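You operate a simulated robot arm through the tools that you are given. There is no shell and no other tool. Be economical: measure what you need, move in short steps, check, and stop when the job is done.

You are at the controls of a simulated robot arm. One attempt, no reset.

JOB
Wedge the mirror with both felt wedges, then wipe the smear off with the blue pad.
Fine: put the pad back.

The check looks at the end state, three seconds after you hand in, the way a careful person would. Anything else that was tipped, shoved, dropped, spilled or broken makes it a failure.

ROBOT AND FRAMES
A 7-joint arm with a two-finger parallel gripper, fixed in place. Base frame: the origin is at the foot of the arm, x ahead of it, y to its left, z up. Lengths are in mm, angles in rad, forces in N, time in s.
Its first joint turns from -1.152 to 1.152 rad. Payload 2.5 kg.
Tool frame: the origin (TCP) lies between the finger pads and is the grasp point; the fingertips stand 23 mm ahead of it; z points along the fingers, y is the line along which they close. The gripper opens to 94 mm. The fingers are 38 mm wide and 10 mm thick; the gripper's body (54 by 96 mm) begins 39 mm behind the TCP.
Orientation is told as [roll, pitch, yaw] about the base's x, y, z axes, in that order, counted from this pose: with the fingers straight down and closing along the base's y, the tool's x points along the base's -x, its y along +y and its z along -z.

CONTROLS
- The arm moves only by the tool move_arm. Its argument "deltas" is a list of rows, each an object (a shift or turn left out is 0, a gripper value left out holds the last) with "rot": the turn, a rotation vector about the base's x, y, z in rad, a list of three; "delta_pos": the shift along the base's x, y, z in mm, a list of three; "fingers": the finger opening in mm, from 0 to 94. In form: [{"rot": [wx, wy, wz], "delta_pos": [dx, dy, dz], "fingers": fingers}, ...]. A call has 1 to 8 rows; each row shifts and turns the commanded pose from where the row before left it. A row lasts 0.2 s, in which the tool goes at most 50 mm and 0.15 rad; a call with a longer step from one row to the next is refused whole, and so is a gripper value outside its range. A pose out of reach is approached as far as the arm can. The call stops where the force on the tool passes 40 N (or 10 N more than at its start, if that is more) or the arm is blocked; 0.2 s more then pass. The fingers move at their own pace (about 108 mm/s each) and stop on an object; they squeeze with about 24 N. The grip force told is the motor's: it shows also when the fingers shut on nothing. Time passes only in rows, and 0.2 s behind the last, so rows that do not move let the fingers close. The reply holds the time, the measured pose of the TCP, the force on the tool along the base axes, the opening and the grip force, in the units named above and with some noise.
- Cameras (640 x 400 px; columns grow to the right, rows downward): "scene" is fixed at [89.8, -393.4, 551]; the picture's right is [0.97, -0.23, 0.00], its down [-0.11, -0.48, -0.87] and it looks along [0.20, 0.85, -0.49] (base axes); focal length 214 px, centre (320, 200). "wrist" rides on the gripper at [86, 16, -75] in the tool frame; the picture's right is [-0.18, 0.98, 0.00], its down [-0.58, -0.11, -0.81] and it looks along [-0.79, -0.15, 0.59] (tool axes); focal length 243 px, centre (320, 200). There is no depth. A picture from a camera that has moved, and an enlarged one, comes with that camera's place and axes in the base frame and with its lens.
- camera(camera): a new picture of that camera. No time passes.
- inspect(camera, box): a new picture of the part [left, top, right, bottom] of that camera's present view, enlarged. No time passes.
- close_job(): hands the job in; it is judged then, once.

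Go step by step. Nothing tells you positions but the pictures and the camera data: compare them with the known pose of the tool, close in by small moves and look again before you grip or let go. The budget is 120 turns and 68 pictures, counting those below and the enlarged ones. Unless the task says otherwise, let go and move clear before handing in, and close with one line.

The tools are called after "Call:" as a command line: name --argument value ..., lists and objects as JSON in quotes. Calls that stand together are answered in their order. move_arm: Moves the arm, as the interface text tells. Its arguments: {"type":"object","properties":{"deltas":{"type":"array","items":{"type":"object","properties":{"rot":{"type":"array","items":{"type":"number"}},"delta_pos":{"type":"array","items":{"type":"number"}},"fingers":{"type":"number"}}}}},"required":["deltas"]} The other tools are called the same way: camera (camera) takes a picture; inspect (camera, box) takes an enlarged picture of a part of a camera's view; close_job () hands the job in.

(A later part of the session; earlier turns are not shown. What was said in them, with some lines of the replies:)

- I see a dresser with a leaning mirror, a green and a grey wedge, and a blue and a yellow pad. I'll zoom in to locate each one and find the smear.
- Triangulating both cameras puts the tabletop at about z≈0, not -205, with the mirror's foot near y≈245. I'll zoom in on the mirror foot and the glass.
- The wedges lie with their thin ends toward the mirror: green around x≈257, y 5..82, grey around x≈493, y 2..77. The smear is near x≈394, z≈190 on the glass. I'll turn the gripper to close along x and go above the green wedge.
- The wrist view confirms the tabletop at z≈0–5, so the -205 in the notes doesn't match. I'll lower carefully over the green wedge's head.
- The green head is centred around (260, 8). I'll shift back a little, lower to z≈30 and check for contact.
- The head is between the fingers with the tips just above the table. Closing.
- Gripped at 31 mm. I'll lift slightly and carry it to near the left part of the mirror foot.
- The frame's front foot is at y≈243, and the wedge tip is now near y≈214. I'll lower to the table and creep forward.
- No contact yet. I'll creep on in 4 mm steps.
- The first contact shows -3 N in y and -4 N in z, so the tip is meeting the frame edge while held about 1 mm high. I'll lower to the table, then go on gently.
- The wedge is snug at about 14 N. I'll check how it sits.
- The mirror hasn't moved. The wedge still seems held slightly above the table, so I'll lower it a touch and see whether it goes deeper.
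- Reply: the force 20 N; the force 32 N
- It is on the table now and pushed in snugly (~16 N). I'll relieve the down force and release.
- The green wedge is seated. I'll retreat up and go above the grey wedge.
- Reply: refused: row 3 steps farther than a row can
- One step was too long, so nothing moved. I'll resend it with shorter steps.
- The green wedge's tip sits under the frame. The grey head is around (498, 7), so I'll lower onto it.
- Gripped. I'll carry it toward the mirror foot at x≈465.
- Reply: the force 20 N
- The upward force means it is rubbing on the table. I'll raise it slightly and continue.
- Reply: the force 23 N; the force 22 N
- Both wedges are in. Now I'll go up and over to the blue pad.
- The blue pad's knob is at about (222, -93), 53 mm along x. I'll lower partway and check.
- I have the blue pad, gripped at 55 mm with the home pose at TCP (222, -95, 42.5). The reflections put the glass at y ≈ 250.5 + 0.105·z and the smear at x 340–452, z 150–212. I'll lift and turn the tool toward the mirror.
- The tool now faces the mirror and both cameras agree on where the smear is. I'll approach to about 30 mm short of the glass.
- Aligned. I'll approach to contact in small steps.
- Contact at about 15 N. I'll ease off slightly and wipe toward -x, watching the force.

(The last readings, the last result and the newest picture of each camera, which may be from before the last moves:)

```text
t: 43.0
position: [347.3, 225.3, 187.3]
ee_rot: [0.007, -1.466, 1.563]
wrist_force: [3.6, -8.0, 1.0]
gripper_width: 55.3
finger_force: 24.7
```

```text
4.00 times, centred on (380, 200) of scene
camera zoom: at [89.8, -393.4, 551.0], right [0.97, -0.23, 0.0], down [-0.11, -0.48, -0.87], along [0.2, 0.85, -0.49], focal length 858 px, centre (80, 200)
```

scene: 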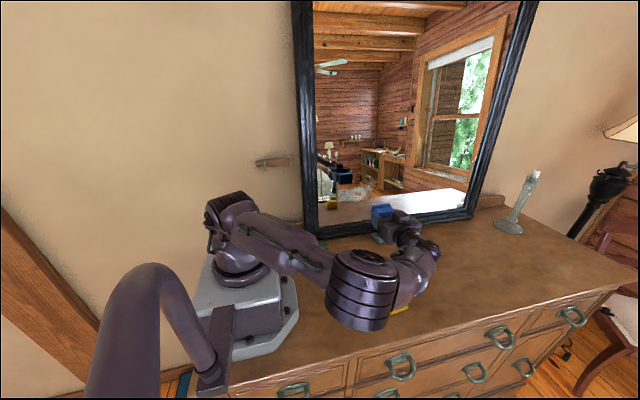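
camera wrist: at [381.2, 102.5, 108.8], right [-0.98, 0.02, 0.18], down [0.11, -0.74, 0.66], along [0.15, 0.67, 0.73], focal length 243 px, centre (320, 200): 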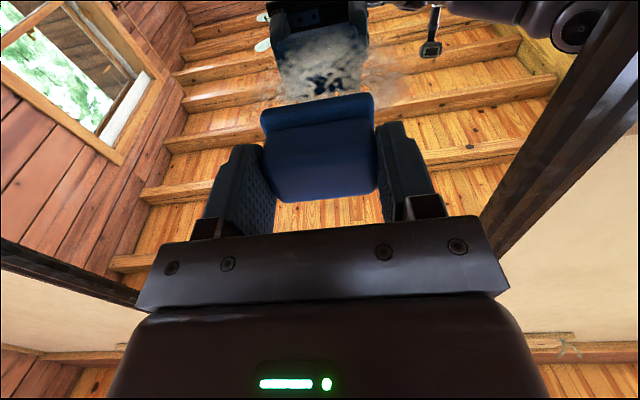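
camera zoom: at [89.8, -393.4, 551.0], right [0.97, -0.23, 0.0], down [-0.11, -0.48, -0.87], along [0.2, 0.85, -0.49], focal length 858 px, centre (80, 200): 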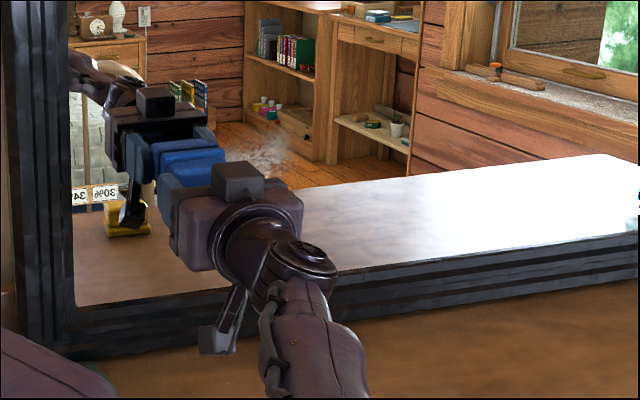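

It is wiping at a steady ~8 N. I'll sweep right across the smear.

Call:
move_arm --deltas '[{"delta_pos": [-6, 0, 0]}, {"delta_pos": [15, 0, 0]}, {"delta_pos": [15, 0, 0]}, {"delta_pos": [15, 0, 0]}, {"delta_pos": [15, 0, 0]}, {"delta_pos": [15, 0, 0]}, {"delta_pos": [15, 0, 0]}, {"delta_pos": [15, 0, 0]}]'

Call:
move_arm --deltas '[{"delta_pos": [4, 0, 0]}, {"delta_pos": [0, 1.05, 10]}, {"delta_pos": [0, 1.05, 10]}, {}]'

Call:
camera --camera "wrist"

```text
t: 44.8
position: [446.1, 225.6, 186.4]
ee_rot: [0.012, -1.467, 1.558]
wrist_force: [-0.2, 0.3, -0.4]
gripper_width: 55.7
finger_force: 23.8
```

```text
t: 45.8
position: [451.4, 227.4, 207.0]
ee_rot: [0.008, -1.466, 1.561]
wrist_force: [0.2, -1.9, -0.4]
gripper_width: 55.2
finger_force: 23.8
```

```text
26 pictures are left
camera wrist: at [435.1, 144.6, 129.4], right [-0.98, 0.02, 0.18], down [0.11, -0.74, 0.66], along [0.15, 0.67, 0.73], focal length 243 px, centre (320, 200)
```

wrist: 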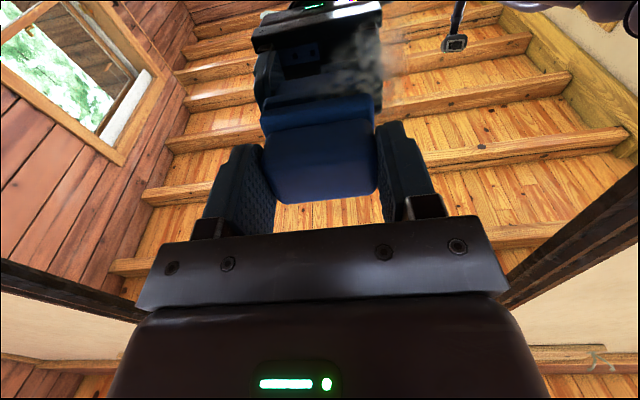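

Contact was lost on the right, where the glass is slightly farther away, and some smear remains at x 409–440, z 157–190. I'll press a little more and sweep again.

Call:
move_arm --deltas '[{"delta_pos": [0, 1, 0]}, {}]'

Call:
move_arm --deltas '[{"delta_pos": [0, 0.5, 0]}, {}]'

```text
t: 46.4
position: [452.3, 228.7, 206.6]
ee_rot: [0.002, -1.467, 1.566]
wrist_force: [-3.8, -16.8, 0.6]
gripper_width: 55.2
finger_force: 24.1
```

```text
t: 47.0
position: [451.1, 228.4, 207.2]
ee_rot: [0.003, -1.468, 1.566]
wrist_force: [-9.6, -30.8, 1.9]
gripper_width: 55.3
finger_force: 24.1
```

Call:
move_arm --deltas '[{"delta_pos": [0, -0.9, 0]}, {"delta_pos": [-8, 0, 0]}, {"delta_pos": [0, -1.0, -10]}, {"delta_pos": [0, -1.0, -10]}, {}]'

Call:
move_arm --deltas '[{"delta_pos": [0, -1.0, -10]}, {"delta_pos": [0, -1.0, -10]}, {}]'

Call:
move_arm --deltas '[{"delta_pos": [-10, -0.2, 0]}, {"delta_pos": [-10, -0.2, 0]}, {"delta_pos": [-10, -0.2, 0]}, {}]'

Call:
camera --camera "wrist"

```text
t: 48.2
position: [443.9, 226.4, 186.0]
ee_rot: [-0.002, -1.465, 1.571]
wrist_force: [0.6, -20.9, 12.9]
gripper_width: 55.4
finger_force: 24.3
```

```text
t: 49.0
position: [443.3, 223.7, 166.2]
ee_rot: [-0.001, -1.468, 1.572]
wrist_force: [-0.5, -20.1, 9.1]
gripper_width: 55.4
finger_force: 23.9
```

```text
t: 50.0
position: [412.0, 224.3, 164.9]
ee_rot: [0.007, -1.465, 1.566]
wrist_force: [2.3, -4.9, -0.1]
gripper_width: 55.4
finger_force: 23.9
```

```text
25 pictures are left
camera wrist: at [396.9, 141.6, 89.1], right [-0.98, 0.02, 0.18], down [0.11, -0.74, 0.66], along [0.15, 0.67, 0.73], focal length 243 px, centre (320, 200)
```

wrist: 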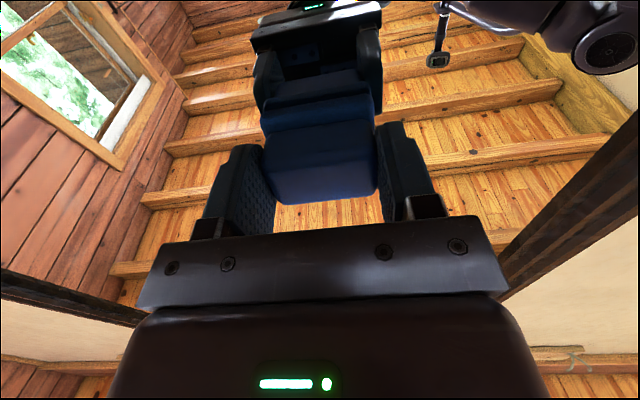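

It looks clean around here. I'll finish with a lower-row sweep left and an upper-row sweep right for full coverage.

Call:
move_arm --deltas '[{"delta_pos": [-12, 0, 0]}, {"delta_pos": [-12, 0, 0]}, {"delta_pos": [-12, 0, 0]}, {"delta_pos": [-12, 0, 0]}, {"delta_pos": [-12, 0, 0]}, {"delta_pos": [-8, 0, 0]}, {}]'

Call:
move_arm --deltas '[{"delta_pos": [0, 1.1, 10]}, {"delta_pos": [0, 1.1, 10]}, {"delta_pos": [0, 1.1, 10]}, {"delta_pos": [0, 1.1, 10]}, {}]'

Call:
move_arm --deltas '[{"delta_pos": [12, 0.1, 0]}, {"delta_pos": [12, 0.1, 0]}, {"delta_pos": [12, 0.1, 0]}, {"delta_pos": [12, 0.1, 0]}, {}]'

```text
t: 51.6
position: [344.8, 224.4, 166.4]
ee_rot: [0.005, -1.464, 1.565]
wrist_force: [-0.9, 0.0, -0.6]
gripper_width: 55.5
finger_force: 24.0
```

```text
t: 52.8
position: [345.6, 229.3, 206.8]
ee_rot: [0.004, -1.468, 1.566]
wrist_force: [0.3, -0.4, -0.4]
gripper_width: 55.2
finger_force: 24.2
```

```text
t: 54.0
position: [393.7, 227.2, 206.3]
ee_rot: [0.008, -1.466, 1.564]
wrist_force: [-2.5, -5.0, -0.2]
gripper_width: 55.3
finger_force: 24.3
```

Call:
move_arm --deltas '[{"delta_pos": [12, 0.15, 0]}, {"delta_pos": [12, 0.15, 0]}, {"delta_pos": [12, 0.15, 0]}, {"delta_pos": [12, 0.15, 0]}, {}]'

Call:
move_arm --deltas '[{"delta_pos": [-10, -25, 0]}, {"delta_pos": [-10, -40, 0]}, {"delta_pos": [-10, -40, 0]}, {"delta_pos": [-10, -40, 0]}, {"delta_pos": [-10, -20, 0]}, {}]'

Call:
camera --camera "wrist"

Call:
inspect --camera "scene" --box '[300, 150, 460, 250]'

```text
t: 55.2
position: [440.4, 227.9, 207.0]
ee_rot: [0.005, -1.467, 1.565]
wrist_force: [-9.0, -16.7, 1.2]
gripper_width: 55.2
finger_force: 23.3
```

```text
t: 56.6
position: [391.1, 64.5, 204.9]
ee_rot: [0.001, -1.465, 1.57]
wrist_force: [-0.1, 0.2, 0.6]
gripper_width: 55.6
finger_force: 24.2
```

```text
24 pictures are left
camera wrist: at [374.9, -18.9, 127.4], right [-0.98, 0.02, 0.18], down [0.11, -0.74, 0.66], along [0.15, 0.67, 0.73], focal length 243 px, centre (320, 200)
```

wrist: 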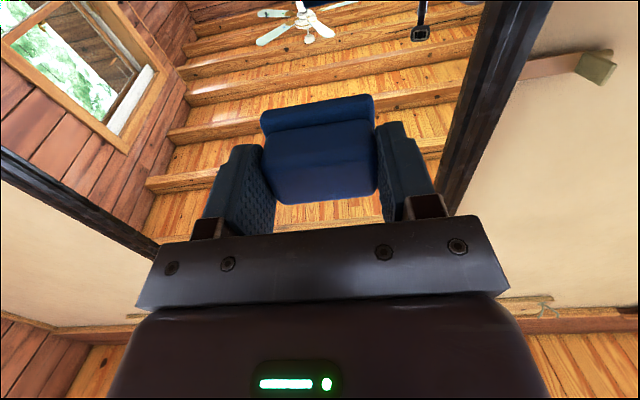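

```text
4.00 times, centred on (380, 200) of scene
camera zoom: at [89.8, -393.4, 551.0], right [0.97, -0.23, 0.0], down [-0.11, -0.48, -0.87], along [0.2, 0.85, -0.49], focal length 858 px, centre (80, 200)
```

zoom: 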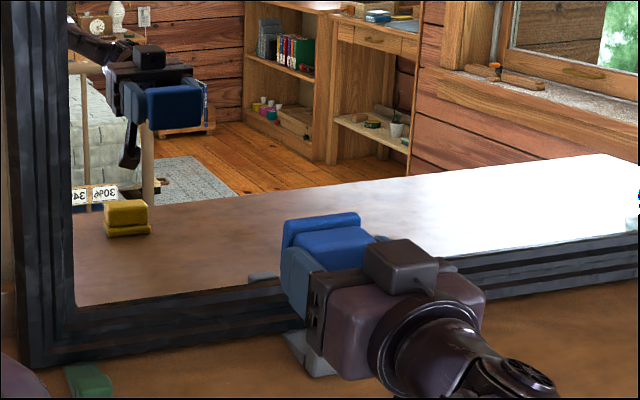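

The smear seems gone. I'll go back the way I came, turning the pad face down again.

Call:
move_arm --deltas '[{"delta_pos": [-12, -15, 0], "rot": [-0.15, 0, 0]}, {"delta_pos": [-12, -15, 0], "rot": [-0.15, 0, 0]}, {"delta_pos": [-15, -15, 0], "rot": [-0.15, 0, 0]}, {"delta_pos": [-15, -15, 0], "rot": [-0.15, 0, 0]}, {"delta_pos": [-15, -15, 0], "rot": [-0.15, 0, 0]}, {"delta_pos": [-15, -15, 0], "rot": [-0.15, 0, 0]}, {"delta_pos": [-20, -15, 0], "rot": [-0.15, 0, 0]}, {"delta_pos": [-20, -15, 0], "rot": [-0.15, 0, 0]}]'

Call:
move_arm --deltas '[{"delta_pos": [-20, -15, 0], "rot": [-0.15, 0, 0]}, {"delta_pos": [-20, -15, -10], "rot": [-0.116, 0, 0]}, {"delta_pos": [-5, -10, -20]}, {}]'

Call:
inspect --camera "scene" --box '[300, 130, 460, 250]'

Call:
camera --camera "wrist"

```text
t: 58.4
position: [265.8, -55.2, 206.7]
ee_rot: [0.0, -0.265, 1.569]
wrist_force: [-0.8, 0.4, 0.0]
gripper_width: 55.6
finger_force: 23.6
```

```text
t: 59.4
position: [220.5, -95.8, 175.7]
ee_rot: [0.0, 0.002, 1.57]
wrist_force: [0.1, 0.5, -1.7]
gripper_width: 55.0
finger_force: 24.3
```

```text
3.33 times, centred on (380, 190) of scene
camera zoom: at [89.8, -393.4, 551.0], right [0.97, -0.23, 0.0], down [-0.11, -0.48, -0.87], along [0.2, 0.85, -0.49], focal length 715 px, centre (120, 233)
```

zoom: 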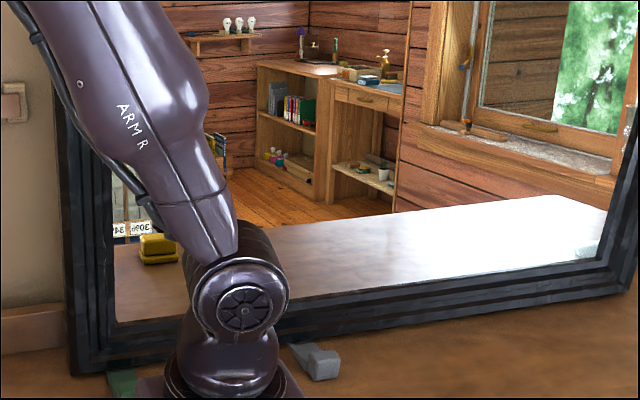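

```text
21 pictures are left
camera wrist: at [204.7, -182.5, 251.3], right [-0.98, 0.18, 0.0], down [0.11, 0.58, 0.81], along [0.15, 0.79, -0.59], focal length 243 px, centre (320, 200)
```

wrist: 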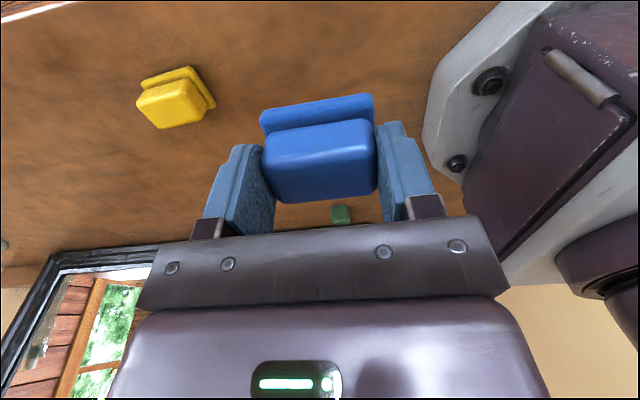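

The glass is clean and the pad sits unchanged in the grip. I'll lower it back to its original spot.

Call:
move_arm --deltas '[{"delta_pos": [1, 0, -40]}, {"delta_pos": [0, 0, -40]}, {"delta_pos": [0, 0, -35]}, {"delta_pos": [0, 0, -12]}, {}]'

Call:
move_arm --deltas '[{"delta_pos": [0, 0, -3]}, {}]'

```text
t: 60.6
position: [222.5, -95.6, 49.2]
ee_rot: [0.0, 0.0, 1.57]
wrist_force: [-1.1, 0.0, -1.1]
gripper_width: 55.4
finger_force: 23.5
```

```text
t: 61.2
position: [223.0, -96.2, 45.7]
ee_rot: [0.001, 0.0, 1.572]
wrist_force: [0.5, -0.4, -0.7]
gripper_width: 55.5
finger_force: 24.1
```

Call:
move_arm --deltas '[{"delta_pos": [-0.5, 0.5, -2]}, {}]'

Call:
move_arm --deltas '[{"delta_pos": [0, 0, -1]}, {}]'

```text
t: 61.8
position: [222.4, -95.5, 43.4]
ee_rot: [0.0, 0.001, 1.571]
wrist_force: [-0.5, 0.4, -0.5]
gripper_width: 55.3
finger_force: 23.9
```

```text
t: 62.4
position: [223.7, -96.6, 41.7]
ee_rot: [-0.001, -0.001, 1.571]
wrist_force: [0.0, -0.3, 0.1]
gripper_width: 55.4
finger_force: 23.6
```

Call:
move_arm --deltas '[{"delta_pos": [0, 0, -0.7]}, {}]'

Call:
inspect --camera "scene" --box '[300, 250, 420, 340]'

```text
t: 63.0
position: [223.3, -94.7, 42.6]
ee_rot: [0.001, 0.0, 1.57]
wrist_force: [-3.2, 2.8, 24.4]
gripper_width: 55.5
finger_force: 23.8
```

```text
4.44 times, centred on (360, 295) of scene
camera zoom: at [89.7, -393.3, 551.0], right [0.97, -0.23, 0.0], down [-0.11, -0.48, -0.87], along [0.2, 0.85, -0.49], focal length 953 px, centre (142, -222)
```

zoom: 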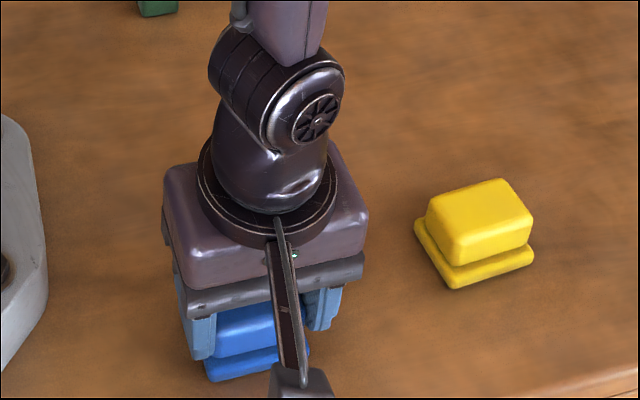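

It is on the table, within about 1–2 mm of its original place. Relieving, releasing and retreating up.

Call:
move_arm --deltas '[{"delta_pos": [-1, 0, 0.7]}, {}, {"fingers": 70}, {"fingers": 94}, {}]'

Call:
move_arm --deltas '[{"delta_pos": [0, 0, 30]}, {"delta_pos": [0, 0, 45]}, {"delta_pos": [0, 0, 45]}, {"delta_pos": [-10, 0, 45]}, {"delta_pos": [-10, 0, 40]}, {}]'

Call:
camera --camera "scene"

Call:
inspect --camera "scene" --box '[290, 220, 430, 340]'

```text
t: 64.2
position: [222.5, -95.4, 43.9]
ee_rot: [0.0, -0.001, 1.572]
wrist_force: [0.3, -1.1, -0.2]
gripper_width: 94.3
finger_force: 0.1
```

```text
t: 65.6
position: [203.1, -95.4, 247.6]
ee_rot: [0.0, -0.001, 1.571]
wrist_force: [-0.9, -0.6, 0.0]
gripper_width: 94.1
finger_force: 0.0
```

```text
19 pictures are left
```

scene: 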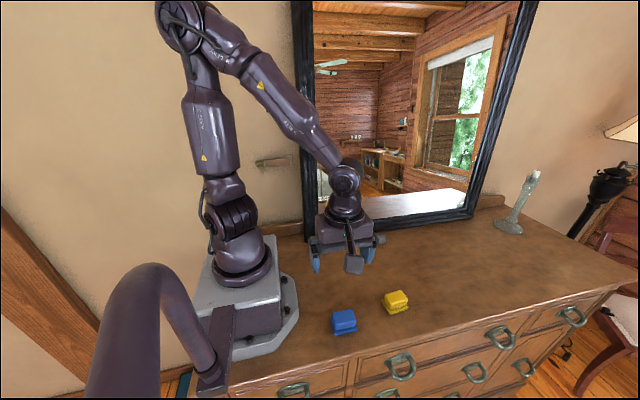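

```text
3.33 times, centred on (360, 280) of scene
camera zoom: at [89.8, -393.4, 551.0], right [0.97, -0.23, 0.0], down [-0.11, -0.48, -0.87], along [0.2, 0.85, -0.49], focal length 715 px, centre (187, -67)
```

zoom: 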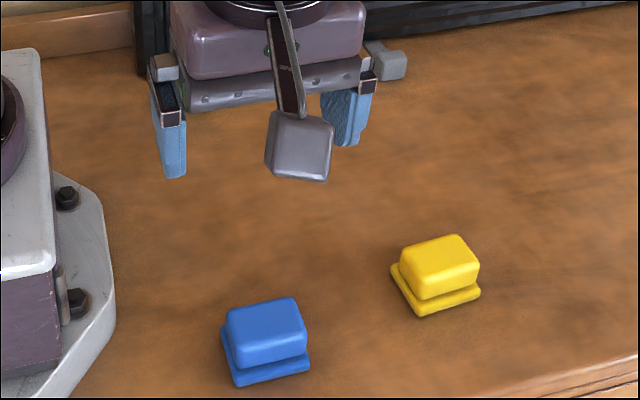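

The pad is back in place. I'll raise the arm clear for an unobstructed check of the wedges and the glass.

Call:
move_arm --deltas '[{"delta_pos": [0, 0, 45]}, {"delta_pos": [0, 0, 45]}, {"delta_pos": [0, -10, 45]}, {"delta_pos": [0, -10, 45]}, {}]'

Call:
inspect --camera "scene" --box '[295, 160, 415, 260]'

Call:
camera --camera "wrist"

```text
t: 66.8
position: [202.7, -116.2, 431.1]
ee_rot: [-0.002, 0.0, 1.569]
wrist_force: [0.5, -0.4, 0.4]
gripper_width: 94.2
finger_force: 0.0
```

```text
4.00 times, centred on (355, 210) of scene
camera zoom: at [89.8, -393.4, 551.0], right [0.97, -0.23, 0.0], down [-0.11, -0.48, -0.87], along [0.2, 0.85, -0.49], focal length 858 px, centre (180, 160)
```

zoom: 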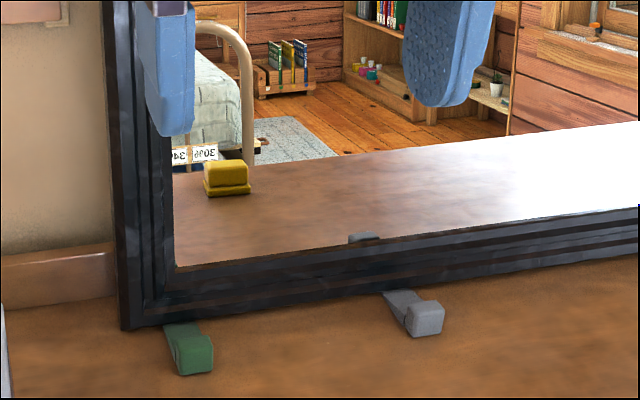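

```text
16 pictures are left
camera wrist: at [187.2, -201.7, 505.3], right [-0.98, 0.18, 0.0], down [0.11, 0.58, 0.81], along [0.15, 0.79, -0.59], focal length 243 px, centre (320, 200)
```

wrist: 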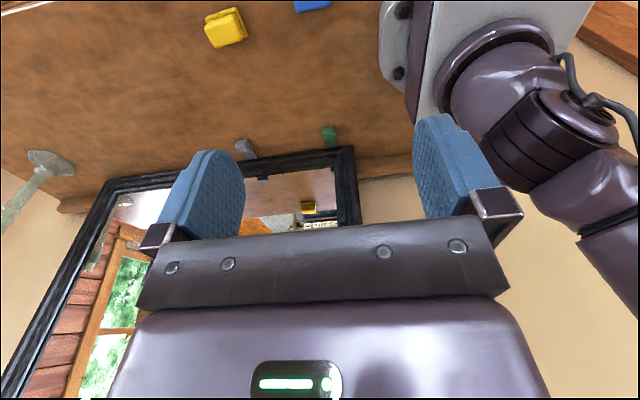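

Both wedges sit with their tips under the frame, the glass is clear, and the pad is back with everything else undisturbed. Handing in.

Call:
close_job

```text
The job is handed in.
```

I pushed both felt wedges in snug under the front of the mirror frame and wiped the smear off with the blue pad. The pad is back within about 1–2 mm of its original spot. I've let go, the arm is clear, and the pictures show nothing else moved.
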